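You operate a simulated robot arm through the tools that you are given. There is no shell and no other tool. Be economical: measure what you need, move in short steps, check, and stop when the job is done.

The job below is to be done with a simulated two-armed robot. You get a single attempt, and the scene is never put back.

JOB
Run the green board through the gluing machine at coat 50.
Fine: cover shut before it runs, one pass; switch it off after; the board stays on the pad.

Only the result counts: the job must be done as asked and must still hold three seconds after the hand-in. Knocking over, shifting, dropping, spilling or breaking anything else fails it. A push-on lid holds only when it is set on centred and level and pressed home; a screw cap is set on level and turned clockwise until tight.

ROBOT AND FRAMES
Two 7-joint arms with fingered hands on one trunk, on a base that drives. Base frame: it is fixed to the floor where the robot stands at the start and does not move with it; the origin is under the middle of the robot, x ahead of it, y to its left, z up. Readings come in mm, rad, newtons and seconds.
The left shoulder is at the start at [27, 185, 1297], the right one opposite. With the tool pointing down near the work surface each hand reaches from about 100 to 460 mm from the robot's upright axis, wherever it stands, measured 20 degrees to its own side. Places, roughly: black pad on the machine bed [400, 100, 900]; blue machine cover [700, 100, 1100]; gluing machine [600, 0, 1000]; green roller button [500, -200, 900]; grey switch [300, -200, 900]; machine bed [400, 100, 900]; white glue tray [500, 100, 1000]; yellow coat dial [600, -200, 900]. Payload 4 kg a hand.
The tool frame of a hand sits at the grasp point between the pads (the TCP): z along the fingers, y along the line on which they close. The tips reach 26 mm beyond it. Largest opening 132 mm; the body of the gripper starts 73 mm behind the TCP. The gripper is a hand of 3 fingers: y runs from the thumb to the fingers, the wrist lies at [0, 0, -224] in the tool frame.
Orientation is told as [roll, pitch, yaw] about the base's x, y, z axes, in that order, counted from this pose: with the fingers straight down and closing along the base's y, the tool's x points along the base's -x, its y along +y and its z along -z.

CONTROLS
- The arms move only by the tool drive_tool. It takes "left_steps", "right_steps" or both (then of equal length, played together; a hand with none holds still); each is a list of rows, each a list of 6 numbers: the turn, a rotation vector about the base's x, y, z in rad, then the shift along the base's x, y, z in cm. In form: [[rx, ry, rz, x, y, z], ...]. A call has 1 to 8 rows; each row is the pose to reach, as a shift and turn from the pose commanded when the call began. Rows are played at 5 a second. More than 50 mm and 0.15 rad between two rows, and nothing of the call is played. A pose out of reach is approached as far as the arm can. The call stops where the force on the tool passes 40 N (or 10 N more than at its start, if that is more) or the arm is blocked; 0.2 s more then pass. In this call time passes only in rows, and 0.2 s behind the last. The reply holds the time, the measured pose of the TCP, the force on the tool along the base axes, the opening and the grip force, in the units named above and with some noise, with the torque about the TCP (base axes, N m) and any sound that the robot's microphone picked up.
- Cameras (640 x 400 px; columns grow to the right, rows downward): "scene" is now at [106.7, -10.4, 1524.6]; the picture's right is [-0.11, -0.99, 0.01], its down [-0.59, 0.06, -0.80] and it looks along [0.80, -0.09, -0.59] (base axes); focal length 214 px, centre (320, 200). "left" rides on the left gripper at [-62, 3, -92] in its tool frame; the picture's right is [-0.05, -1.00, 0.00], its down [0.83, -0.04, -0.56] and it looks along [0.55, -0.03, 0.83] (tool axes); focal length 230 px, centre (320, 200). "right" rides on the right gripper at [61, 3, -92] in its tool frame; the picture's right is [-0.05, 1.00, 0.00], its down [-0.83, -0.04, -0.55] and it looks along [-0.55, -0.03, 0.83] (tool axes); focal length 230 px, centre (320, 200). There is no depth. A picture from a camera that has moved, and an enlarged one, comes with that camera's place and axes in the base frame and with its lens.
- capture(camera): a new picture of that camera. It takes no simulated time.
- slide_trunk(by): slides the trunk up (or, below 0, down) by that many mm; the arms and the scene camera ride with it, the base frame stays. It gives what a move gives, with no picture.
- roll_base(legs): drives the robot by 1 to 6 legs, each [ahead, left, turn to the left] in mm, mm and rad, along the robot's own axes; the way and the turn of a leg run together, so that a leg with both is an arc; at most 1500 mm and 3.142 rad a leg. The arms and the cameras ride along, it lands a little off, and it stops where it bumps. It gives what a move gives.
- curl_fingers(finger1, finger2, thumb_bend, hand): sets how far each is bent, from 0 (flat) to 1 (curled in); at 0.3 the hand is open as for a grip, at 0.7 the pads meet at the TCP. One left out holds its place. A second passes; each finger stops where it meets its share of the squeeze, and holds until it gets a number again. It is the only way to open and close the hand. It gives what a move gives, with no picture; readings hold the bend of each and the force on the fingers (four entries, about 0 where the hand has none), thumb and palm.
- aim_head(pan, tilt): turns the head with the scene camera to pan (to the left, within 1.501 rad either way) and tilt (down, from -0.506 to 1.204), counted from straight ahead of the robot. It gives what a move gives.
- inspect(camera, box): a new picture of the part [left, top, right, bottom] of that camera's present view, enlarged. It takes no simulated time.
- finish_job(): hands the job in; it is judged then, once.

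Work in short steps. Places have to be worked out from the pictures, the camera data and where the tool is seen: move nearer, look again, correct. Check each grasp and each placing, and mend what went wrong. You have 120 turns and 100 pictures in all, those below and enlarged ones among them. Open the grippers and draw the arms clear of the work before you hand the job in, unless the task says otherwise; then end with one line.

The tools are called after "Emit:" as a command line: name --argument value ..., lists and objects as JSON in quotes. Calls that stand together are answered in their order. drive_tool: Moves the arms, as the interface text tells. Its arguments: {"type":"object","properties":{"left_steps":{"type":"array","items":{"type":"array","items":{"type":"number"}}},"right_steps":{"type":"array","items":{"type":"array","items":{"type":"number"}}}},"required":[]} The other tools are called the same way: slide_trunk (by) slides the trunk up or down; curl_fingers (finger1, finger2, thumb_bend, hand) moves the fingers one by one; roll_base (legs) drives the base; aim_head (pan, tilt) turns the head that bears the scene camera; capture (camera) takes a picture; inspect (camera, box) takes an enlarged picture of a part of a camera's view; finish_job () hands the job in.

At the start:

```text
clock: 0.0
left_ee_pos: [480.7, 89.3, 1409.0]
left_tool_rot: [-0.001, 0.0, 0.0]
left_ft_force: [-0.1, 0.2, 0.0]
left_wrist_torque: [0.01, -0.01, 0.02]
left_finger_gap: 132.0
left_gripper_force: 0.1
left_shape: jaw
left_bend: [0.3, 0.3, 0.3]
left_finger forces: [0.1, 0.1, 0.0, 0.0, 0.1, 0.1]
right_ee_pos: [447.3, -343.3, 1398.0]
right_tool_rot: [0.0, -0.001, 0.0]
right_ft_force: [-0.7, -0.1, 0.1]
right_wrist_torque: [-0.02, -0.03, 0.0]
right_finger_gap: 132.1
right_gripper_force: 0.1
right_shape: jaw
right_bend: [0.3, 0.3, 0.3]
right_finger forces: [0.0, 0.1, 0.0, 0.0, 0.0, 0.0]
trunk travel left (down, up): [-325.0, 137.0]
robot x, y, heading: [1.2, 1.5, 0.002]
head pan, tilt: [-0.11, 0.588]
```

scene: 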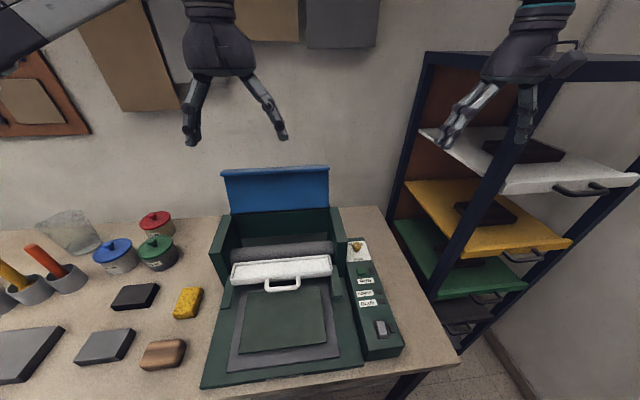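
right: 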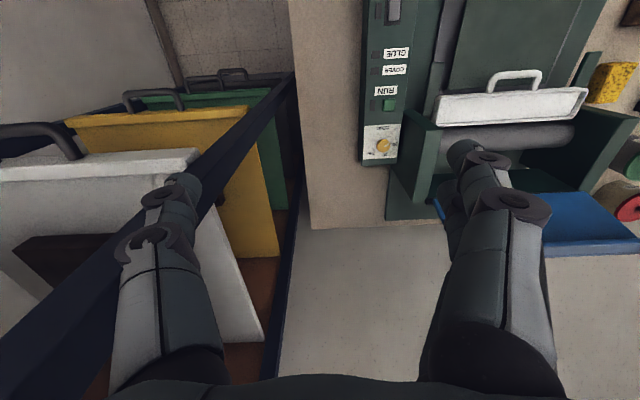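
left: 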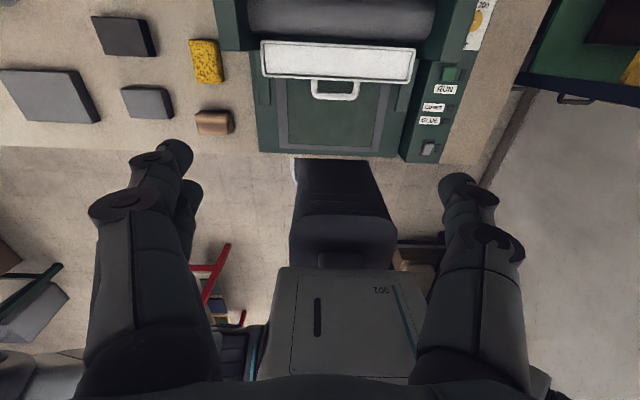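

I'll look closer at the machine and the panel first.

Emit:
inspect --camera "scene" --box '[320, 220, 420, 370]'

Emit:
inspect --camera "scene" --box '[190, 150, 410, 390]'

Emit:
inspect --camera "right" --box '[340, 0, 480, 180]'

Emit:
inspect --camera "left" --box '[220, 0, 500, 170]'

```text
2.67 times, centred on (370, 295) of scene
camera zoom: at [106.7, -10.4, 1524.6], right [-0.11, -0.99, 0.01], down [-0.59, 0.06, -0.8], along [0.8, -0.09, -0.59], focal length 572 px, centre (187, -53)
```

zoom: 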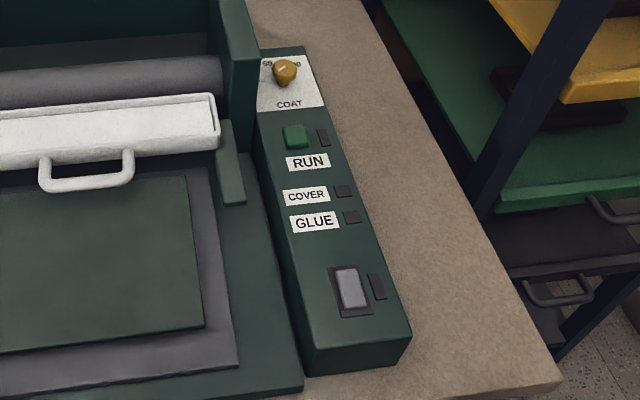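

```text
1.67 times, centred on (300, 270) of scene
camera zoom: at [106.7, -10.4, 1524.6], right [-0.11, -0.99, 0.01], down [-0.59, 0.06, -0.8], along [0.8, -0.09, -0.59], focal length 358 px, centre (353, 83)
```

zoom: 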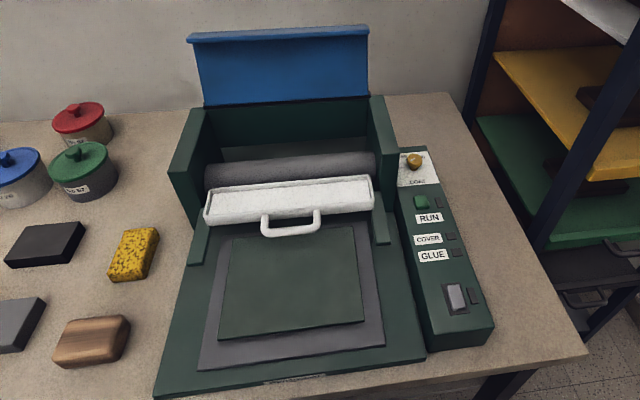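

```text
2.22 times, centred on (410, 90) of right
camera zoom: at [386.4, -340.1, 1490.5], right [0.05, 1.0, 0.0], down [0.83, -0.04, 0.55], along [0.55, -0.03, -0.83], focal length 511 px, centre (120, 444)
```

zoom: 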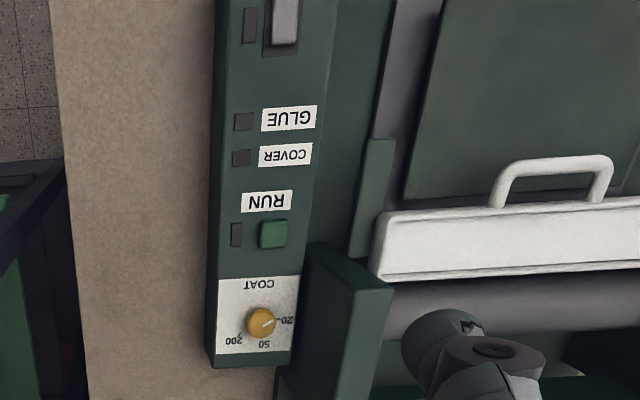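

```text
2.29 times, centred on (360, 85) of left
camera zoom: at [541.5, 92.3, 1503.2], right [0.05, -1.0, 0.0], down [-0.83, -0.04, 0.56], along [-0.55, -0.03, -0.83], focal length 526 px, centre (229, 463)
```

zoom: 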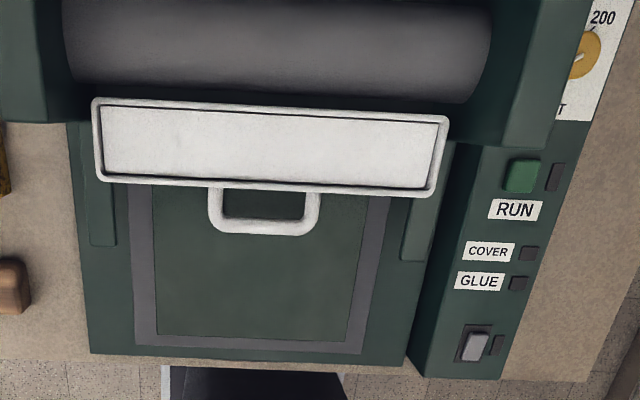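

Emit:
inspect --camera "scene" --box '[30, 200, 210, 310]'

Emit:
inspect --camera "scene" --box '[335, 230, 385, 262]'

Emit:
inspect --camera "right" --box '[360, 120, 410, 165]'

Emit:
inspect --camera "scene" --box '[220, 240, 350, 300]'

```text
3.56 times, centred on (120, 255) of scene
camera zoom: at [106.7, -10.4, 1524.6], right [-0.11, -0.99, 0.01], down [-0.59, 0.06, -0.8], along [0.8, -0.09, -0.59], focal length 763 px, centre (1031, 4)
```

zoom: 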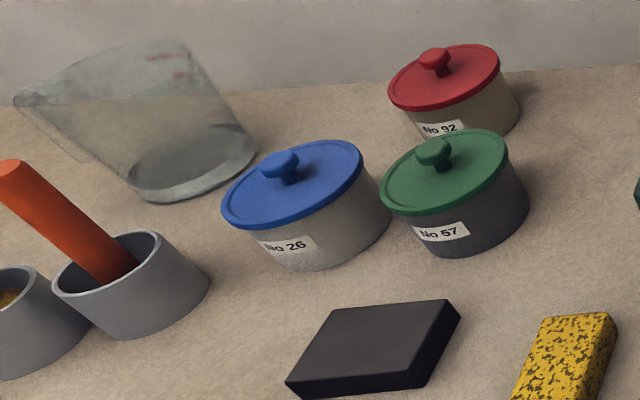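

```text
12.50 times, centred on (360, 246) of scene
camera zoom: at [106.7, -10.4, 1524.6], right [-0.11, -0.99, 0.01], down [-0.59, 0.06, -0.8], along [0.8, -0.09, -0.59], focal length 2681 px, centre (-180, -375)
```

zoom: 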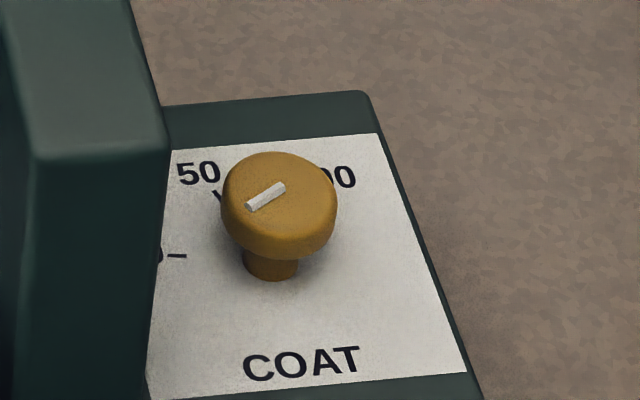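

```text
8.89 times, centred on (385, 142) of right
camera zoom: at [386.4, -340.1, 1490.5], right [0.05, 1.0, 0.0], down [0.83, -0.04, 0.55], along [0.55, -0.03, -0.83], focal length 2045 px, centre (-258, 711)
```

zoom: 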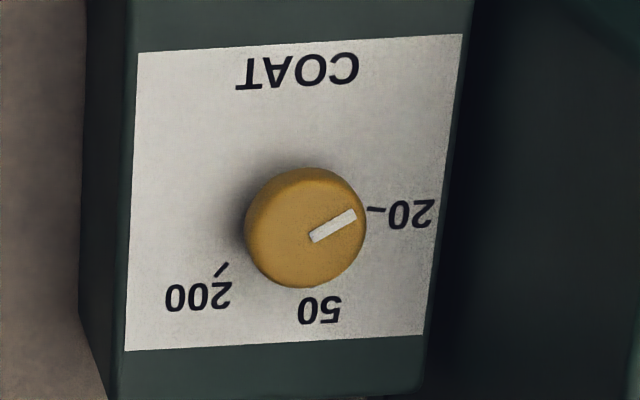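

```text
4.92 times, centred on (285, 270) of scene
camera zoom: at [106.7, -10.4, 1524.6], right [-0.11, -0.99, 0.01], down [-0.59, 0.06, -0.8], along [0.8, -0.09, -0.59], focal length 1056 px, centre (492, -145)
```

zoom: 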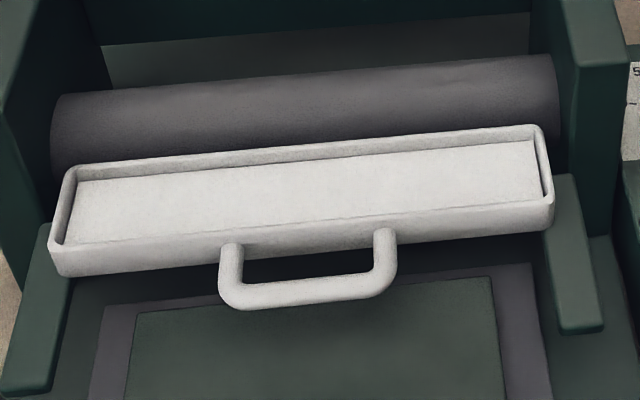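

The tray sits out on its rails, the dial points below 20, and the dial base works out at about [595,-195,925]. I'll look down to see how much room the base has in front of the table.

Emit:
aim_head --pan 0 --tilt 1.2

Emit:
capture --camera "scene"

Emit:
inspect --camera "left" --box '[200, 130, 500, 400]'

```text
clock: 1.0
left_ee_pos: [480.7, 89.1, 1408.7]
left_tool_rot: [0.001, 0.001, 0.0]
left_ft_force: [0.4, 0.7, 0.5]
left_wrist_torque: [0.01, 0.02, 0.03]
left_finger_gap: 132.2
left_gripper_force: 0.1
left_shape: jaw
left_bend: [0.3, 0.3, 0.3]
left_finger forces: [0.1, 0.0, 0.0, 0.1, 0.1, 0.1]
right_ee_pos: [448.1, -343.6, 1399.4]
right_tool_rot: [0.003, 0.001, 0.001]
right_ft_force: [0.0, -0.7, -0.2]
right_wrist_torque: [0.01, 0.02, 0.0]
right_finger_gap: 131.8
right_gripper_force: 0.0
right_shape: jaw
right_bend: [0.3, 0.3, 0.3]
right_finger forces: [0.0, 0.0, 0.1, 0.0, 0.0, 0.1]
trunk travel left (down, up): [-325.0, 137.0]
robot x, y, heading: [0.6, -0.3, 0.006]
head pan, tilt: [0.0, 1.201]
```

```text
88 pictures are left
camera scene: at [72.2, -0.8, 1480.5], right [0.0, -1.0, 0.0], down [-0.95, 0.0, -0.32], along [0.32, 0.0, -0.95], focal length 214 px, centre (320, 200)
```

scene: 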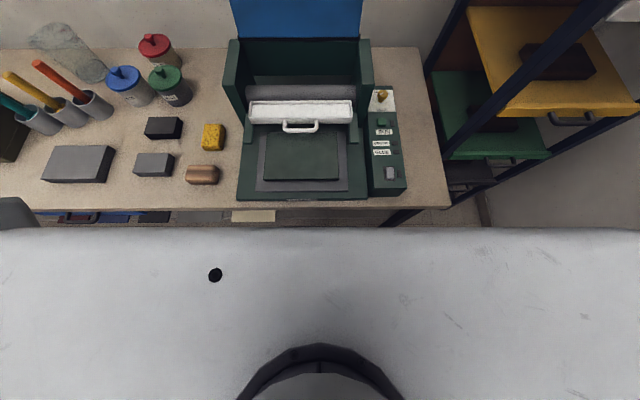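

```text
1.48 times, centred on (350, 265) of left
camera zoom: at [541.5, 92.2, 1503.2], right [0.05, -1.0, 0.0], down [-0.83, -0.04, 0.56], along [-0.55, -0.03, -0.83], focal length 341 px, centre (276, 104)
```

zoom: 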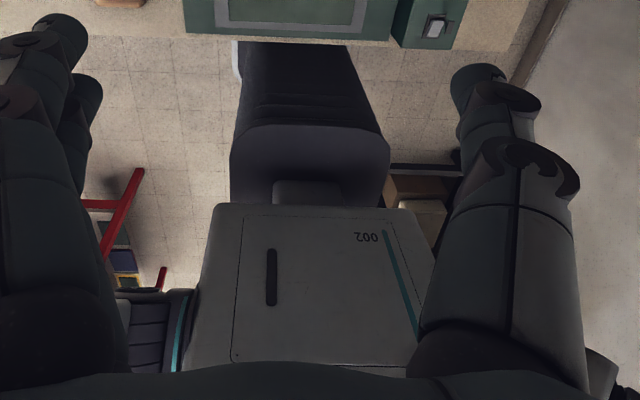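

I want to see what is under the table edge before driving.

Emit:
inspect --camera "scene" --box '[20, 190, 500, 240]'

Emit:
roll_base --legs '[[-300, 0, 0]]'

Emit:
aim_head --pan 0 --tilt 0.9

Emit:
capture --camera "scene"

```text
1.33 times, centred on (260, 215) of scene
camera zoom: at [72.2, -0.8, 1480.5], right [0.0, -1.0, 0.0], down [-0.95, 0.0, -0.32], along [0.32, 0.0, -0.95], focal length 286 px, centre (400, 180)
```

zoom: 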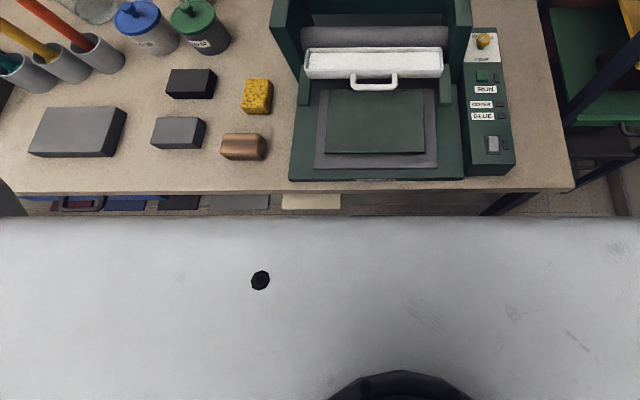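

```text
clock: 3.0
left_ee_pos: [183.9, 88.5, 1407.2]
left_tool_rot: [0.0, 0.004, 0.001]
left_ft_force: [-0.6, -0.7, 0.4]
left_wrist_torque: [0.0, -0.04, 0.0]
left_finger_gap: 131.8
left_gripper_force: 0.1
left_shape: jaw
left_bend: [0.3, 0.3, 0.3]
left_finger forces: [0.1, 0.0, 0.0, 0.0, 0.2, 0.0]
right_ee_pos: [150.3, -343.9, 1398.5]
right_tool_rot: [-0.001, 0.003, -0.002]
right_ft_force: [0.9, -0.5, 0.2]
right_wrist_torque: [0.03, 0.0, -0.01]
right_finger_gap: 131.9
right_gripper_force: 0.0
right_shape: jaw
right_bend: [0.3, 0.3, 0.3]
right_finger forces: [0.0, 0.1, 0.0, 0.0, 0.0, 0.0]
trunk travel left (down, up): [-325.0, 137.0]
robot x, y, heading: [-301.7, -2.2, -0.005]
head pan, tilt: [0.0, 1.201]
```

```text
clock: 3.9
left_ee_pos: [180.0, 88.7, 1407.4]
left_tool_rot: [-0.002, 0.001, 0.0]
left_ft_force: [-0.3, 0.4, -0.3]
left_wrist_torque: [-0.04, -0.01, 0.02]
left_finger_gap: 132.0
left_gripper_force: 0.0
left_shape: jaw
left_bend: [0.3, 0.3, 0.3]
left_finger forces: [0.0, 0.0, 0.0, 0.0, 0.1, 0.2]
right_ee_pos: [147.0, -343.9, 1399.6]
right_tool_rot: [0.001, 0.0, -0.002]
right_ft_force: [0.2, -0.4, -0.2]
right_wrist_torque: [-0.03, 0.02, 0.01]
right_finger_gap: 132.1
right_gripper_force: 0.2
right_shape: jaw
right_bend: [0.3, 0.3, 0.3]
right_finger forces: [0.1, 0.0, 0.0, 0.1, 0.1, 0.0]
trunk travel left (down, up): [-325.0, 137.0]
robot x, y, heading: [-299.2, -0.7, -0.005]
head pan, tilt: [0.0, 0.901]
```

```text
85 pictures are left
camera scene: at [-207.9, -0.7, 1499.3], right [0.0, -1.0, 0.0], down [-0.81, 0.0, -0.58], along [0.58, 0.0, -0.81], focal length 214 px, centre (320, 200)
```

scene: 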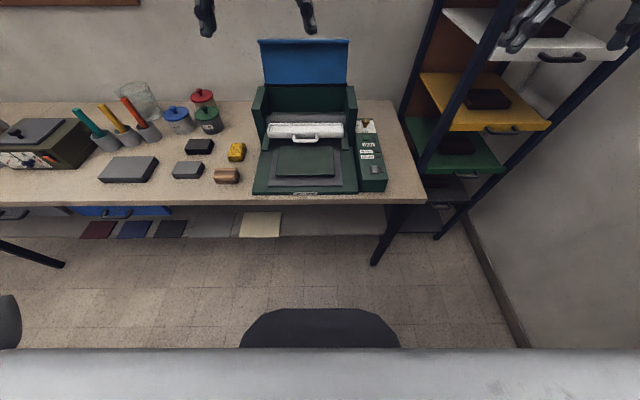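

There is room beneath the table. I'll pull the right hand back from the rack before driving ahead.

Emit:
drive_tool --right_steps '[[0, 0, 0, -4, 2.5, 0], [0, 0, 0, -8, 5, 0], [0, 0, 0, -12, 7.5, 0], [0, 0, 0, -16, 10, 0]]' --left_steps '[[0, 0, 0, -4, 2.5, 0], [0, 0, 0, -8, 5, 0], [0, 0, 0, -12, 7.5, 0], [0, 0, 0, -16, 10, 0]]'

Emit:
roll_base --legs '[[400, 0, 0]]'

Emit:
roll_base --legs '[[50, 0, 0]]'

Emit:
aim_head --pan -0.1 --tilt 0.8

Emit:
capture --camera "scene"

```text
clock: 4.8
left_ee_pos: [18.8, 191.6, 1406.6]
left_tool_rot: [0.0, -0.004, 0.0]
left_ft_force: [-0.6, -0.6, -1.6]
left_wrist_torque: [-0.01, -0.03, -0.02]
left_finger_gap: 131.7
left_gripper_force: 0.1
left_shape: jaw
left_bend: [0.3, 0.3, 0.3]
left_finger forces: [0.0, 0.1, 0.1, 0.1, 0.1, 0.0]
right_ee_pos: [-15.6, -240.2, 1404.6]
right_tool_rot: [-0.003, -0.002, -0.001]
right_ft_force: [-0.7, 0.2, -0.1]
right_wrist_torque: [-0.07, -0.05, -0.01]
right_finger_gap: 131.9
right_gripper_force: 0.0
right_shape: jaw
right_bend: [0.3, 0.3, 0.3]
right_finger forces: [0.0, 0.1, 0.0, 0.0, 0.0, 0.0]
trunk travel left (down, up): [-325.0, 137.0]
robot x, y, heading: [-301.7, -1.1, 0.002]
head pan, tilt: [0.0, 0.901]
```

```text
clock: 7.3
left_ee_pos: [423.7, 185.1, 1405.6]
left_tool_rot: [0.001, -0.003, -0.009]
left_ft_force: [-0.8, 0.0, 0.2]
left_wrist_torque: [0.02, -0.03, 0.0]
left_finger_gap: 131.8
left_gripper_force: 0.1
left_shape: jaw
left_bend: [0.3, 0.3, 0.3]
left_finger forces: [0.1, 0.1, 0.1, 0.0, 0.0, 0.0]
right_ee_pos: [386.2, -247.9, 1403.2]
right_tool_rot: [-0.002, 0.0, -0.01]
right_ft_force: [-1.0, 0.0, 0.8]
right_wrist_torque: [0.02, -0.05, 0.02]
right_finger_gap: 131.9
right_gripper_force: 0.1
right_shape: jaw
right_bend: [0.3, 0.3, 0.3]
right_finger forces: [0.1, 0.0, 0.0, 0.0, 0.0, 0.1]
trunk travel left (down, up): [-325.0, 137.0]
robot x, y, heading: [101.7, -0.5, -0.008]
head pan, tilt: [0.0, 0.901]
```

```text
clock: 8.3
left_ee_pos: [449.5, 186.1, 1405.2]
left_tool_rot: [0.0, -0.002, 0.001]
left_ft_force: [0.0, 0.7, -0.3]
left_wrist_torque: [-0.01, -0.02, 0.01]
left_finger_gap: 131.9
left_gripper_force: 0.1
left_shape: jaw
left_bend: [0.3, 0.3, 0.3]
left_finger forces: [0.0, 0.0, 0.1, 0.0, 0.0, 0.1]
right_ee_pos: [415.8, -247.9, 1404.9]
right_tool_rot: [0.0, 0.001, -0.002]
right_ft_force: [1.4, 0.0, 1.0]
right_wrist_torque: [0.02, 0.02, -0.03]
right_finger_gap: 131.7
right_gripper_force: 0.1
right_shape: jaw
right_bend: [0.3, 0.3, 0.3]
right_finger forces: [0.0, 0.0, 0.0, 0.0, 0.1, 0.1]
trunk travel left (down, up): [-325.0, 137.0]
robot x, y, heading: [132.5, -5.0, -0.006]
head pan, tilt: [0.0, 0.901]
stopped in leg 1: the robot was blocked; the commanded pose is now the measured one
```

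```text
clock: 9.0
left_ee_pos: [449.1, 185.9, 1405.5]
left_tool_rot: [0.001, -0.003, 0.0]
left_ft_force: [0.4, 0.8, 0.3]
left_wrist_torque: [0.0, 0.0, 0.02]
left_finger_gap: 131.7
left_gripper_force: 0.0
left_shape: jaw
left_bend: [0.3, 0.3, 0.3]
left_finger forces: [0.0, 0.0, 0.0, 0.0, 0.0, 0.0]
right_ee_pos: [413.0, -247.7, 1403.8]
right_tool_rot: [0.001, -0.001, -0.006]
right_ft_force: [-0.1, 0.0, 0.5]
right_wrist_torque: [0.01, 0.0, -0.01]
right_finger_gap: 132.1
right_gripper_force: 0.2
right_shape: jaw
right_bend: [0.3, 0.3, 0.3]
right_finger forces: [0.0, 0.1, 0.0, 0.1, 0.1, 0.1]
trunk travel left (down, up): [-325.0, 137.0]
robot x, y, heading: [133.0, -2.2, -0.005]
head pan, tilt: [-0.099, 0.799]
```

```text
84 pictures are left
camera scene: at [222.4, -11.7, 1507.6], right [-0.1, -0.99, 0.0], down [-0.74, 0.07, -0.67], along [0.66, -0.07, -0.75], focal length 214 px, centre (320, 200)
```

scene: 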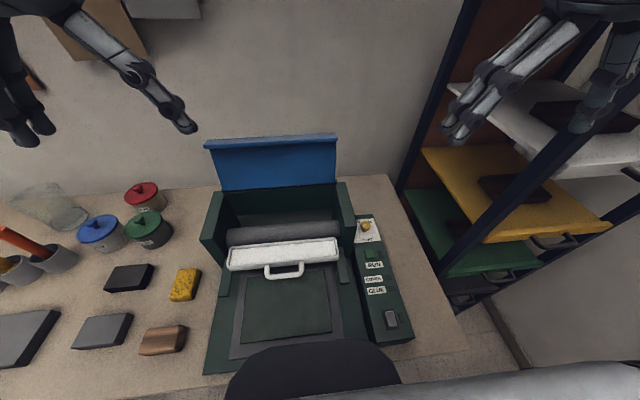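

The base is as far in as it goes (x=133). I'll bring the right hand above the dial for a closer view.

Emit:
drive_tool --right_steps '[[0, 0, 0, 1.5, 1, -4.5], [0, 0, 0, 3, 2, -9], [0, 0, 0, 4.5, 3, -13.5], [0, 0, 0, 6, 4, -18], [0, 0, 0, 8, 4.5, -22], [0, 0, 0, 8.5, 4.5, -25]]'

Emit:
capture --camera "right"

Emit:
capture --camera "scene"

```text
clock: 10.4
left_ee_pos: [449.5, 186.2, 1406.3]
left_tool_rot: [0.001, -0.005, -0.001]
left_ft_force: [-0.5, 1.0, 0.1]
left_wrist_torque: [0.0, -0.01, 0.02]
left_finger_gap: 131.9
left_gripper_force: 0.1
left_shape: jaw
left_bend: [0.3, 0.3, 0.3]
left_finger forces: [0.0, 0.1, 0.1, 0.0, 0.1, 0.0]
right_ee_pos: [503.9, -200.8, 1153.0]
right_tool_rot: [0.003, -0.001, -0.005]
right_ft_force: [0.7, 0.3, 0.4]
right_wrist_torque: [0.01, 0.03, 0.02]
right_finger_gap: 132.2
right_gripper_force: 0.0
right_shape: jaw
right_bend: [0.3, 0.3, 0.3]
right_finger forces: [0.0, 0.0, 0.1, 0.0, 0.0, 0.0]
trunk travel left (down, up): [-325.0, 137.0]
robot x, y, heading: [134.3, -0.9, -0.006]
head pan, tilt: [-0.099, 0.799]
```

```text
83 pictures are left
camera right: at [441.7, -197.3, 1244.1], right [0.06, 1.0, 0.0], down [0.83, -0.05, 0.56], along [0.56, -0.03, -0.83], focal length 230 px, centre (320, 200)
```

right: 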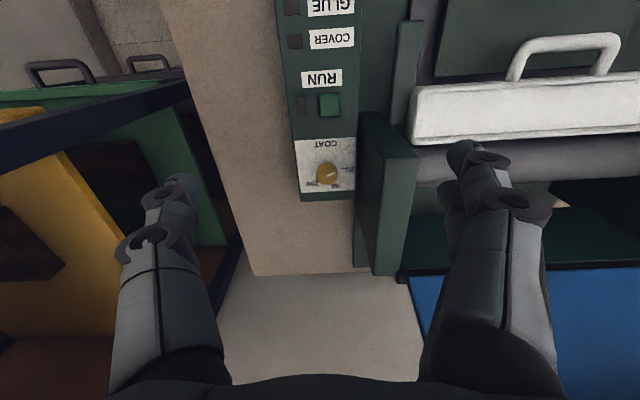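

```text
82 pictures are left
camera scene: at [222.1, -11.7, 1507.6], right [-0.1, -0.99, 0.0], down [-0.74, 0.07, -0.67], along [0.66, -0.07, -0.74], focal length 214 px, centre (320, 200)
```

scene: 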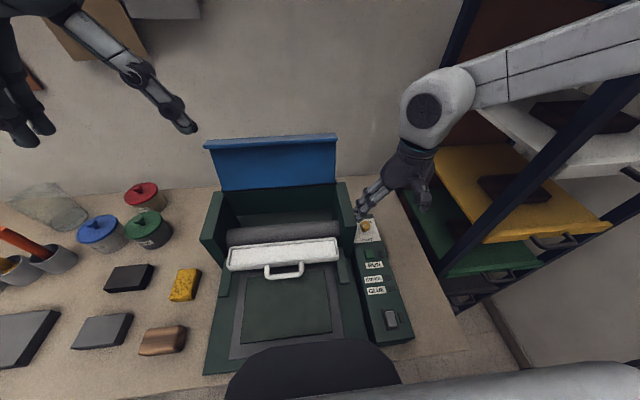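

Emit:
inspect --camera "right" --box '[295, 135, 360, 200]'

Emit:
inspect --camera "scene" --box '[320, 150, 480, 270]'

```text
6.15 times, centred on (328, 168) of right
camera zoom: at [441.7, -197.3, 1244.1], right [0.06, 1.0, 0.0], down [0.83, -0.05, 0.56], along [0.56, -0.03, -0.83], focal length 1416 px, centre (274, 400)
```

zoom: 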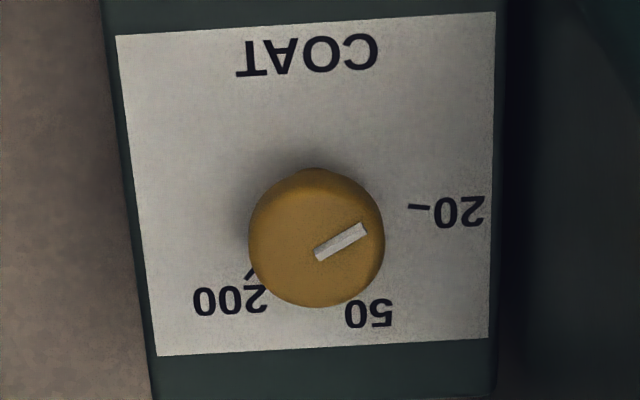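

```text
3.33 times, centred on (400, 210) of scene
camera zoom: at [222.1, -11.7, 1507.6], right [-0.1, -0.99, 0.0], down [-0.74, 0.07, -0.67], along [0.66, -0.07, -0.74], focal length 715 px, centre (53, 167)
```

zoom: 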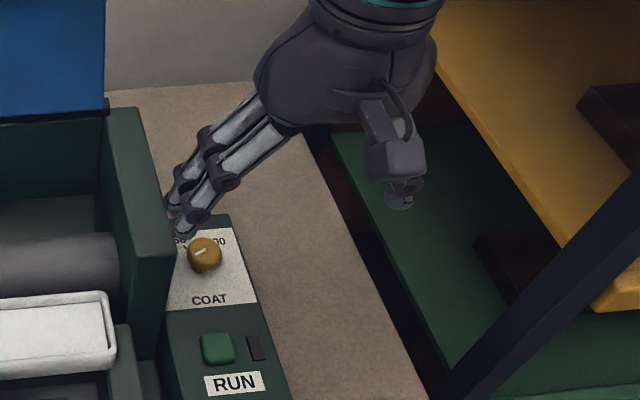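

Dial knob centre is ≈(593,-195,~950), 31 mm wide; the pointer is ~115° left of straight ahead and the 50 tick ~20° left, so it needs ~95° clockwise. I'll yaw the hand +90° so that it closes along x (clear of the side wall), with a smaller opening.

Emit:
drive_tool --right_steps '[[0, 0, 0.15, 0, 0, 0], [0, 0, 0.3, 0, 0, 0], [0, 0, 0.45, 0, 0, 0], [0, 0, 0.6, 0, 0, 0], [0, 0, 0.75, 0, 0, 0], [0, 0, 0.9, 0, 0, 0], [0, 0, 1.05, 0, 0, 0], [0, 0, 1.2, 0, 0, 0]]'

Emit:
curl_fingers --hand "right" --finger1 0.5 --finger2 0.5 --thumb_bend 0.5

Emit:
capture --camera "scene"

```text
clock: 12.2
left_ee_pos: [449.0, 186.1, 1405.2]
left_tool_rot: [0.0, -0.003, 0.001]
left_ft_force: [-0.6, 0.4, 0.4]
left_wrist_torque: [-0.01, -0.01, 0.02]
left_finger_gap: 131.8
left_gripper_force: 0.0
left_shape: jaw
left_bend: [0.3, 0.3, 0.3]
left_finger forces: [0.1, 0.0, 0.0, 0.0, 0.0, 0.0]
right_ee_pos: [499.2, -201.5, 1153.3]
right_tool_rot: [-0.007, 0.003, 1.198]
right_ft_force: [-0.2, 0.3, 1.4]
right_wrist_torque: [0.01, 0.02, 0.03]
right_finger_gap: 131.9
right_gripper_force: 0.1
right_shape: jaw
right_bend: [0.3, 0.3, 0.3]
right_finger forces: [0.0, 0.0, 0.0, 0.1, 0.1, 0.0]
trunk travel left (down, up): [-325.0, 137.0]
robot x, y, heading: [138.9, -2.3, -0.003]
head pan, tilt: [-0.099, 0.799]
```

```text
clock: 13.2
left_ee_pos: [449.4, 185.6, 1406.2]
left_tool_rot: [0.0, -0.002, 0.0]
left_ft_force: [0.3, 0.2, -0.4]
left_wrist_torque: [0.0, -0.02, -0.01]
left_finger_gap: 132.0
left_gripper_force: 0.1
left_shape: jaw
left_bend: [0.3, 0.3, 0.3]
left_finger forces: [0.1, 0.0, 0.1, 0.0, 0.0, 0.0]
right_ee_pos: [498.4, -203.1, 1155.9]
right_tool_rot: [-0.007, 0.003, 1.196]
right_ft_force: [-0.1, 0.6, -0.2]
right_wrist_torque: [-0.01, -0.02, -0.01]
right_finger_gap: 68.3
right_gripper_force: 0.1
right_shape: fingers
right_bend: [0.5, 0.5, 0.5]
right_finger forces: [0.0, 0.1, 0.0, 0.1, 0.0, 0.0]
trunk travel left (down, up): [-325.0, 137.0]
robot x, y, heading: [134.9, -5.6, -0.005]
head pan, tilt: [-0.099, 0.799]
```

```text
79 pictures are left
camera scene: at [221.9, -11.5, 1507.8], right [-0.1, -0.99, 0.0], down [-0.74, 0.07, -0.67], along [0.66, -0.07, -0.74], focal length 214 px, centre (320, 200)
```

scene: 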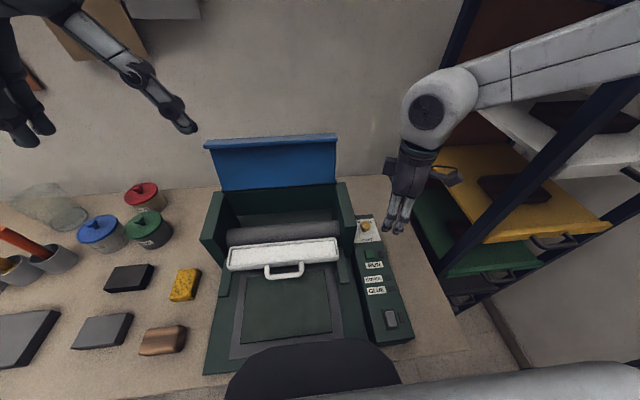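

Yaw works. I'll bring it over the knob at yaw ~1.95, still above it.

Emit:
drive_tool --right_steps '[[0, 0, 0.15, 2, 0.2, 0], [0, 0, 0.3, 4, 0.4, 0], [0, 0, 0.45, 6, 0.6, 0], [0, 0, 0.6, 8, 0.7, -3], [0, 0, 0.75, 9.5, 0.7, -6], [0, 0, 0.75, 9.5, 0.7, -9.5]]'

Emit:
capture --camera "scene"

Emit:
capture --camera "right"

```text
clock: 14.6
left_ee_pos: [448.8, 186.1, 1406.1]
left_tool_rot: [-0.001, -0.002, 0.0]
left_ft_force: [0.2, 0.3, -0.3]
left_wrist_torque: [0.02, 0.0, -0.01]
left_finger_gap: 131.7
left_gripper_force: 0.0
left_shape: jaw
left_bend: [0.3, 0.3, 0.3]
left_finger forces: [0.0, 0.0, 0.0, 0.0, 0.0, 0.0]
right_ee_pos: [595.9, -192.5, 1058.8]
right_tool_rot: [-0.009, 0.008, 1.946]
right_ft_force: [0.6, 0.5, 0.0]
right_wrist_torque: [0.04, 0.01, 0.03]
right_finger_gap: 68.2
right_gripper_force: 0.1
right_shape: fingers
right_bend: [0.5, 0.5, 0.5]
right_finger forces: [0.1, 0.0, 0.0, 0.0, 0.1, 0.1]
trunk travel left (down, up): [-325.0, 137.0]
robot x, y, heading: [133.4, -0.5, -0.006]
head pan, tilt: [-0.099, 0.799]
```

```text
78 pictures are left
camera scene: at [221.9, -11.4, 1507.7], right [-0.1, -0.99, 0.0], down [-0.74, 0.07, -0.67], along [0.66, -0.07, -0.74], focal length 214 px, centre (320, 200)
```

scene: 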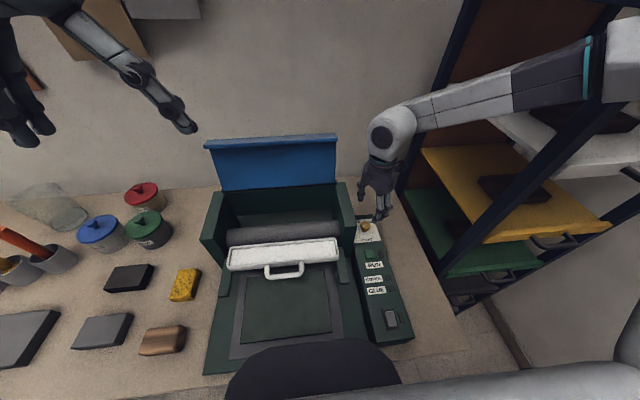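

```text
77 pictures are left
camera right: at [615.1, -250.8, 1150.5], right [-0.95, -0.32, -0.01], down [-0.27, 0.79, 0.55], along [-0.17, 0.52, -0.84], focal length 230 px, centre (320, 200)
```

right: 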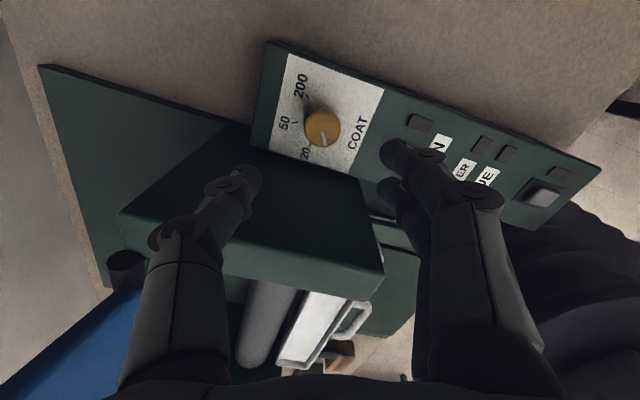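

Emit:
inspect --camera "right" --box '[260, 60, 390, 180]'

```text
3.33 times, centred on (325, 120) of right
camera zoom: at [615.1, -250.8, 1150.5], right [-0.95, -0.32, -0.01], down [-0.27, 0.79, 0.55], along [-0.17, 0.52, -0.84], focal length 767 px, centre (303, 467)
```

zoom: 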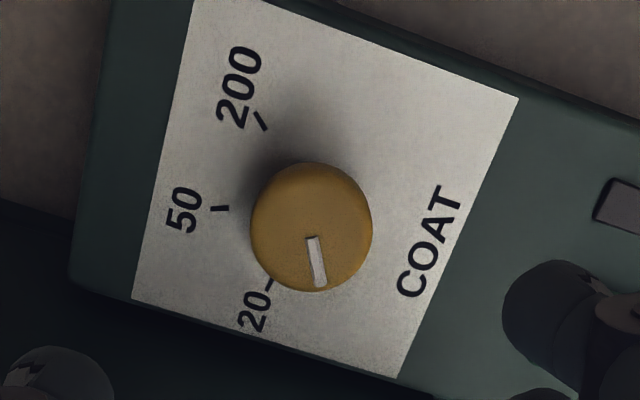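

Ticks are clear now. I'll lower over the knob and close on it.

Emit:
drive_tool --right_steps '[[0, 0, 0, 0, -0.4, -3], [0, 0, 0, 0, -0.4, -6], [0, 0, 0, 0, -0.4, -8.5], [0, 0, 0, 0, -0.4, -9.6]]'

Emit:
capture --camera "right"

Emit:
inspect --camera "scene" --box '[320, 150, 440, 270]'

```text
clock: 15.6
left_ee_pos: [448.6, 186.5, 1406.1]
left_tool_rot: [0.001, -0.006, 0.0]
left_ft_force: [-0.1, -0.8, 0.4]
left_wrist_torque: [-0.02, 0.02, 0.02]
left_finger_gap: 131.8
left_gripper_force: 0.1
left_shape: jaw
left_bend: [0.3, 0.3, 0.3]
left_finger forces: [0.0, 0.1, 0.1, 0.0, 0.1, 0.0]
right_ee_pos: [598.1, -199.8, 965.6]
right_tool_rot: [-0.007, 0.007, 1.944]
right_ft_force: [0.4, 0.7, 0.4]
right_wrist_torque: [-0.01, -0.01, -0.01]
right_finger_gap: 68.2
right_gripper_force: 0.1
right_shape: fingers
right_bend: [0.5, 0.5, 0.5]
right_finger forces: [0.1, 0.0, 0.0, 0.0, 0.0, 0.0]
trunk travel left (down, up): [-325.0, 137.0]
robot x, y, heading: [140.6, -7.9, -0.004]
head pan, tilt: [-0.099, 0.799]
```

```text
75 pictures are left
camera right: at [616.1, -258.2, 1057.0], right [-0.95, -0.32, -0.01], down [-0.27, 0.79, 0.55], along [-0.17, 0.52, -0.84], focal length 230 px, centre (320, 200)
```

right: 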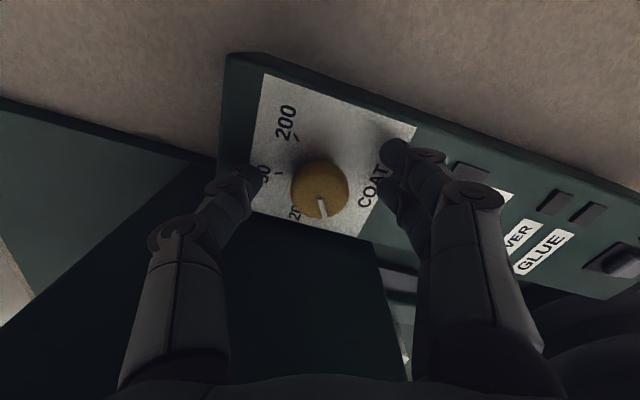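

```text
3.33 times, centred on (380, 210) of scene
camera zoom: at [221.9, -11.4, 1507.7], right [-0.1, -0.99, 0.0], down [-0.74, 0.07, -0.67], along [0.66, -0.07, -0.74], focal length 715 px, centre (120, 167)
```

zoom: 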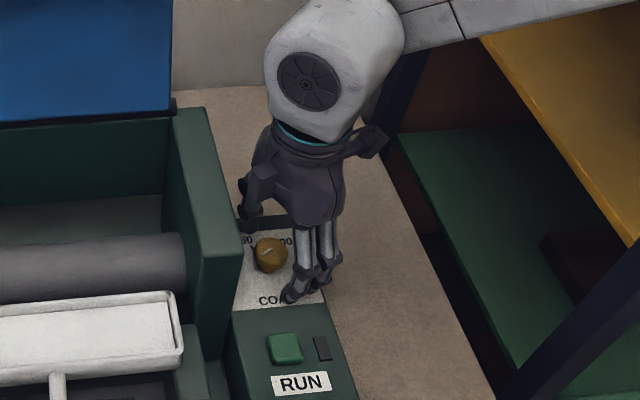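

Aligned within a couple of mm. Going 5 mm lower and closing on the knob.

Emit:
drive_tool --right_steps '[[0, 0, 0, 0, 0, -0.5]]'

Emit:
curl_fingers --hand "right" --finger1 0.66 --finger2 0.66 --thumb_bend 0.66

Emit:
capture --camera "right"

```text
clock: 16.0
left_ee_pos: [449.5, 185.6, 1406.0]
left_tool_rot: [0.0, -0.002, 0.001]
left_ft_force: [-0.6, -1.7, -0.6]
left_wrist_torque: [0.02, -0.01, -0.03]
left_finger_gap: 131.6
left_gripper_force: 0.0
left_shape: jaw
left_bend: [0.3, 0.3, 0.3]
left_finger forces: [0.0, 0.0, 0.0, 0.0, 0.0, 0.1]
right_ee_pos: [597.2, -200.1, 959.7]
right_tool_rot: [-0.007, 0.009, 1.942]
right_ft_force: [-0.1, 0.0, 0.2]
right_wrist_torque: [0.01, 0.01, -0.02]
right_finger_gap: 67.9
right_gripper_force: 0.1
right_shape: fingers
right_bend: [0.5, 0.5, 0.5]
right_finger forces: [0.1, 0.1, 0.1, 0.0, 0.1, 0.1]
trunk travel left (down, up): [-325.0, 137.0]
robot x, y, heading: [136.1, -1.3, -0.004]
head pan, tilt: [-0.099, 0.799]
```

```text
clock: 17.0
left_ee_pos: [449.4, 185.7, 1406.3]
left_tool_rot: [0.0, -0.003, 0.0]
left_ft_force: [0.7, -0.4, -0.3]
left_wrist_torque: [-0.01, 0.0, 0.01]
left_finger_gap: 131.8
left_gripper_force: 0.1
left_shape: jaw
left_bend: [0.3, 0.3, 0.3]
left_finger forces: [0.1, 0.1, 0.1, 0.0, 0.1, 0.2]
right_ee_pos: [598.8, -200.4, 960.0]
right_tool_rot: [-0.006, 0.009, 1.945]
right_ft_force: [1.4, 0.4, -2.3]
right_wrist_torque: [0.01, -0.03, 0.01]
right_finger_gap: 22.8
right_gripper_force: 3.9
right_shape: fingers
right_bend: [0.65, 0.63, 0.64]
right_finger forces: [0.2, 2.3, 0.0, 0.0, 4.7, 0.0]
trunk travel left (down, up): [-325.0, 137.0]
robot x, y, heading: [136.5, -6.5, -0.003]
head pan, tilt: [-0.099, 0.799]
```

```text
73 pictures are left
camera right: at [616.2, -258.0, 1051.6], right [-0.95, -0.32, -0.01], down [-0.27, 0.79, 0.55], along [-0.17, 0.52, -0.84], focal length 230 px, centre (320, 200)
```

right: 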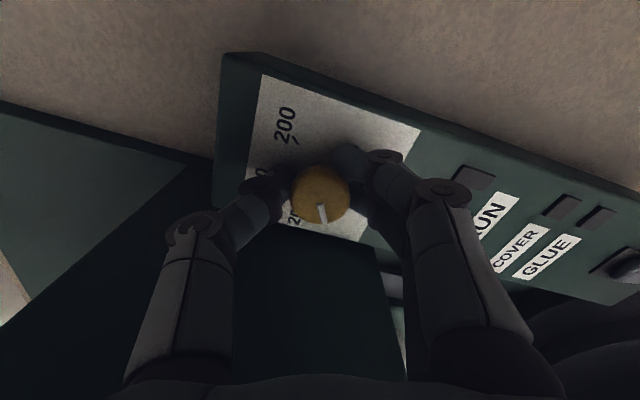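

Contact on both sides; squeezing a bit more, then turning −0.75 rad.

Emit:
curl_fingers --hand "right" --finger1 0.75 --finger2 0.75 --thumb_bend 0.75

Emit:
drive_tool --right_steps '[[0, 0, -0.12, 0, 0, 0], [0, 0, -0.24, 0, 0, 0], [0, 0, -0.36, 0, 0, 0], [0, 0, -0.48, 0, 0, 0], [0, 0, -0.6, 0, 0, 0], [0, 0, -0.72, 0, 0, 0], [0, 0, -0.8, 0, 0, 0]]'

Emit:
capture --camera "right"

```text
clock: 18.0
left_ee_pos: [449.1, 186.8, 1405.6]
left_tool_rot: [0.0, -0.004, 0.001]
left_ft_force: [0.6, -0.1, 1.1]
left_wrist_torque: [-0.03, -0.02, 0.0]
left_finger_gap: 131.7
left_gripper_force: 0.1
left_shape: jaw
left_bend: [0.3, 0.3, 0.3]
left_finger forces: [0.0, 0.0, 0.0, 0.0, 0.0, 0.0]
right_ee_pos: [597.0, -199.4, 959.4]
right_tool_rot: [-0.006, 0.009, 1.944]
right_ft_force: [3.7, -1.6, -13.9]
right_wrist_torque: [0.0, -0.06, -0.08]
right_finger_gap: 18.8
right_gripper_force: 16.3
right_shape: fingers
right_bend: [0.71, 0.65, 0.66]
right_finger forces: [6.8, 8.4, 0.0, 0.1, 17.2, 0.0]
trunk travel left (down, up): [-325.0, 137.0]
robot x, y, heading: [138.6, -2.3, -0.005]
head pan, tilt: [-0.099, 0.799]
```

```text
clock: 19.6
left_ee_pos: [449.5, 185.2, 1405.6]
left_tool_rot: [-0.001, -0.004, 0.0]
left_ft_force: [0.1, 0.5, 0.6]
left_wrist_torque: [-0.01, 0.03, -0.02]
left_finger_gap: 131.9
left_gripper_force: 0.1
left_shape: jaw
left_bend: [0.3, 0.3, 0.3]
left_finger forces: [0.0, 0.0, 0.1, 0.0, 0.0, 0.0]
right_ee_pos: [595.7, -199.7, 958.9]
right_tool_rot: [-0.003, 0.004, 1.143]
right_ft_force: [-12.7, -12.3, -12.5]
right_wrist_torque: [-0.16, 0.29, 0.09]
right_finger_gap: 19.2
right_gripper_force: 18.1
right_shape: fingers
right_bend: [0.71, 0.65, 0.67]
right_finger forces: [13.0, 8.7, 0.0, 0.0, 14.3, 0.0]
trunk travel left (down, up): [-325.0, 137.0]
robot x, y, heading: [138.7, -1.3, -0.002]
head pan, tilt: [-0.099, 0.799]
```

```text
72 pictures are left
camera right: at [567.8, -254.3, 1050.6], right [-0.89, 0.46, -0.01], down [0.38, 0.74, 0.55], along [0.26, 0.49, -0.83], focal length 230 px, centre (320, 200)
```

right: 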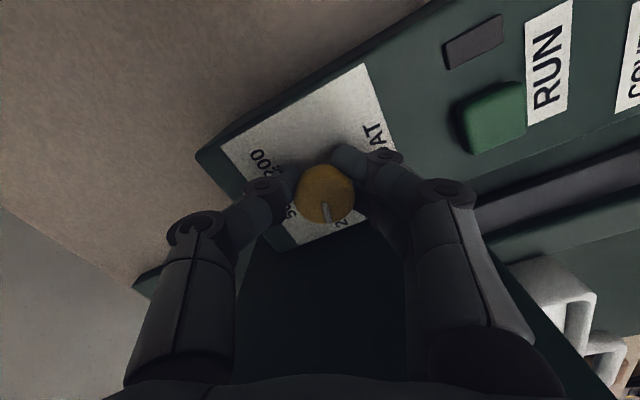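

The knob turned with the hand by ~46°. Opening, winding back, regripping.

Emit:
curl_fingers --hand "right" --finger1 0.52 --finger2 0.52 --thumb_bend 0.52

Emit:
drive_tool --right_steps '[[0, 0, 0.14, 0, 0, 0], [0, 0, 0.28, 0, 0, 0], [0, 0, 0.42, 0, 0, 0], [0, 0, 0.56, 0, 0, 0], [0, 0, 0.7, 0, 0, 0], [0, 0, 0.84, 0, 0, 0]]'

Emit:
inspect --camera "right" --box '[240, 60, 440, 260]'

```text
clock: 20.6
left_ee_pos: [447.9, 185.7, 1406.4]
left_tool_rot: [-0.001, -0.002, 0.0]
left_ft_force: [0.0, 0.3, 0.3]
left_wrist_torque: [0.03, -0.01, 0.0]
left_finger_gap: 131.7
left_gripper_force: 0.0
left_shape: jaw
left_bend: [0.3, 0.3, 0.3]
left_finger forces: [0.0, 0.0, 0.0, 0.1, 0.0, 0.1]
right_ee_pos: [598.4, -199.1, 960.4]
right_tool_rot: [-0.007, 0.001, 1.145]
right_ft_force: [0.0, 0.2, -0.2]
right_wrist_torque: [0.03, 0.04, -0.02]
right_finger_gap: 60.2
right_gripper_force: 0.0
right_shape: fingers
right_bend: [0.52, 0.52, 0.52]
right_finger forces: [0.0, 0.0, 0.0, 0.0, 0.1, 0.0]
trunk travel left (down, up): [-325.0, 137.0]
robot x, y, heading: [137.2, -6.4, -0.002]
head pan, tilt: [-0.099, 0.799]
```

```text
clock: 22.0
left_ee_pos: [447.8, 186.3, 1406.8]
left_tool_rot: [0.001, -0.004, 0.0]
left_ft_force: [0.1, -0.4, 0.3]
left_wrist_torque: [0.0, 0.01, 0.02]
left_finger_gap: 131.8
left_gripper_force: 0.0
left_shape: jaw
left_bend: [0.3, 0.3, 0.3]
left_finger forces: [0.0, 0.0, 0.0, 0.0, 0.0, 0.1]
right_ee_pos: [595.9, -201.1, 960.2]
right_tool_rot: [-0.008, 0.011, 1.988]
right_ft_force: [0.4, 0.8, -0.2]
right_wrist_torque: [0.02, 0.01, 0.0]
right_finger_gap: 60.2
right_gripper_force: 0.0
right_shape: fingers
right_bend: [0.52, 0.52, 0.52]
right_finger forces: [0.0, 0.0, 0.0, 0.1, 0.0, 0.0]
trunk travel left (down, up): [-325.0, 137.0]
robot x, y, heading: [136.0, -2.1, -0.003]
head pan, tilt: [-0.099, 0.799]
```

```text
2.00 times, centred on (340, 160) of right
camera zoom: at [618.3, -256.9, 1051.4], right [-0.93, -0.36, -0.01], down [-0.3, 0.78, 0.55], along [-0.19, 0.51, -0.84], focal length 460 px, centre (280, 280)
```

zoom: 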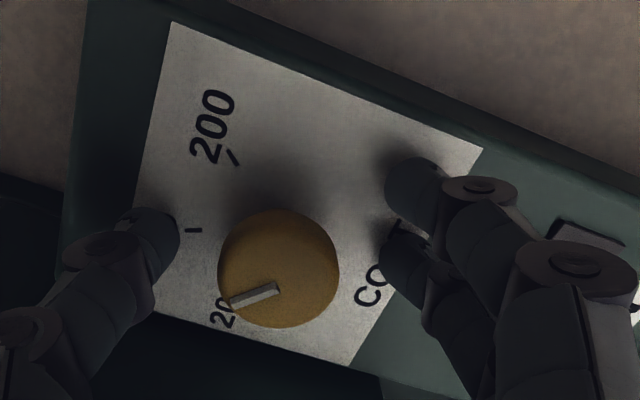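

Emit:
inspect --camera "scene" --box '[345, 205, 395, 245]'

```text
10.00 times, centred on (370, 225) of scene
camera zoom: at [221.9, -11.2, 1507.8], right [-0.1, -0.99, 0.0], down [-0.74, 0.07, -0.67], along [0.66, -0.07, -0.74], focal length 2145 px, centre (-180, -50)
```

zoom: 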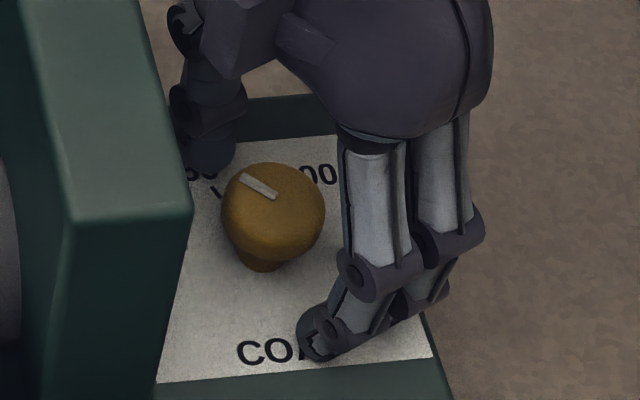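

The pointer now reads about 40–48° left; the 50 tick is at ~20°. I'll regrip and turn about 0.35 rad more, then check.

Emit:
curl_fingers --hand "right" --finger1 0.7 --finger2 0.7 --thumb_bend 0.7

Emit:
inspect --camera "right" --box '[240, 60, 440, 260]'

Emit:
drive_tool --right_steps '[[0, 0, -0.12, 0, 0, 0], [0, 0, -0.24, 0, 0, 0], [0, 0, -0.36, 0, 0, 0]]'

Emit:
inspect --camera "right" --box '[240, 60, 440, 260]'

```text
clock: 23.0
left_ee_pos: [448.9, 185.9, 1406.3]
left_tool_rot: [0.0, -0.004, 0.0]
left_ft_force: [0.4, 0.4, -0.2]
left_wrist_torque: [-0.04, -0.03, 0.01]
left_finger_gap: 132.0
left_gripper_force: 0.0
left_shape: jaw
left_bend: [0.3, 0.3, 0.3]
left_finger forces: [0.1, 0.0, 0.0, 0.0, 0.0, 0.1]
right_ee_pos: [597.9, -199.6, 959.8]
right_tool_rot: [-0.007, 0.012, 1.985]
right_ft_force: [4.2, -0.2, -6.3]
right_wrist_torque: [-0.02, 0.0, -0.02]
right_finger_gap: 21.0
right_gripper_force: 8.9
right_shape: fingers
right_bend: [0.67, 0.64, 0.65]
right_finger forces: [2.2, 4.5, 0.0, 0.0, 10.5, 0.1]
trunk travel left (down, up): [-325.0, 137.0]
robot x, y, heading: [138.5, -2.0, -0.003]
head pan, tilt: [-0.099, 0.799]
```

```text
2.00 times, centred on (340, 160) of right
camera zoom: at [618.2, -257.0, 1051.2], right [-0.94, -0.35, -0.01], down [-0.3, 0.78, 0.55], along [-0.19, 0.51, -0.84], focal length 460 px, centre (280, 280)
```

zoom: 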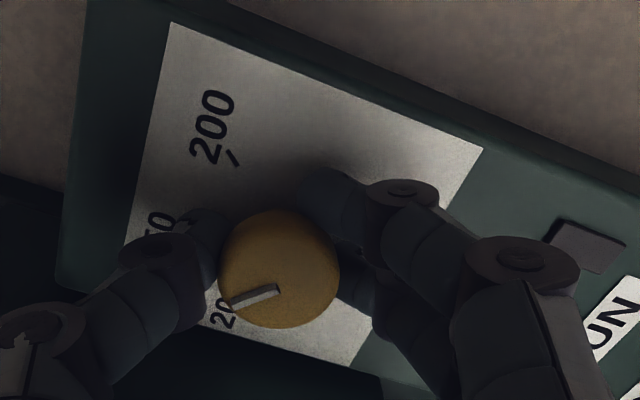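

```text
clock: 23.8
left_ee_pos: [448.6, 186.5, 1406.2]
left_tool_rot: [0.0, -0.004, -0.001]
left_ft_force: [0.2, -0.3, -0.5]
left_wrist_torque: [-0.01, 0.0, 0.0]
left_finger_gap: 131.7
left_gripper_force: 0.1
left_shape: jaw
left_bend: [0.3, 0.3, 0.3]
left_finger forces: [0.0, 0.0, 0.1, 0.0, 0.0, 0.0]
right_ee_pos: [596.7, -199.9, 959.0]
right_tool_rot: [-0.008, 0.007, 1.624]
right_ft_force: [-1.4, -1.1, -6.2]
right_wrist_torque: [-0.05, 0.1, 0.03]
right_finger_gap: 20.4
right_gripper_force: 8.9
right_shape: fingers
right_bend: [0.67, 0.64, 0.66]
right_finger forces: [3.2, 5.7, 0.0, 0.0, 8.7, 0.0]
trunk travel left (down, up): [-325.0, 137.0]
robot x, y, heading: [134.0, -4.7, -0.001]
head pan, tilt: [-0.099, 0.799]
```

```text
2.00 times, centred on (340, 160) of right
camera zoom: at [596.1, -260.9, 1051.0], right [-1.0, 0.0, -0.01], down [0.0, 0.84, 0.55], along [0.01, 0.55, -0.84], focal length 460 px, centre (280, 280)
```

zoom: 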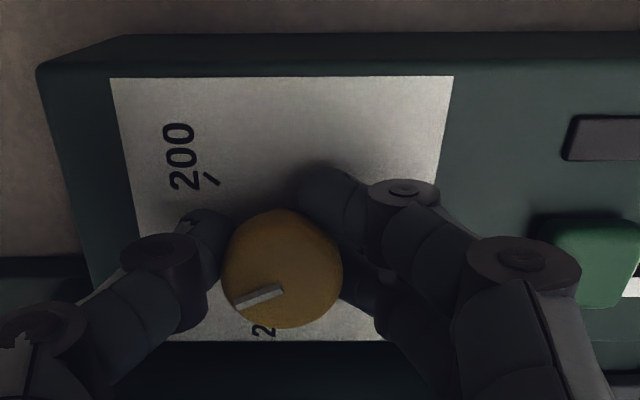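

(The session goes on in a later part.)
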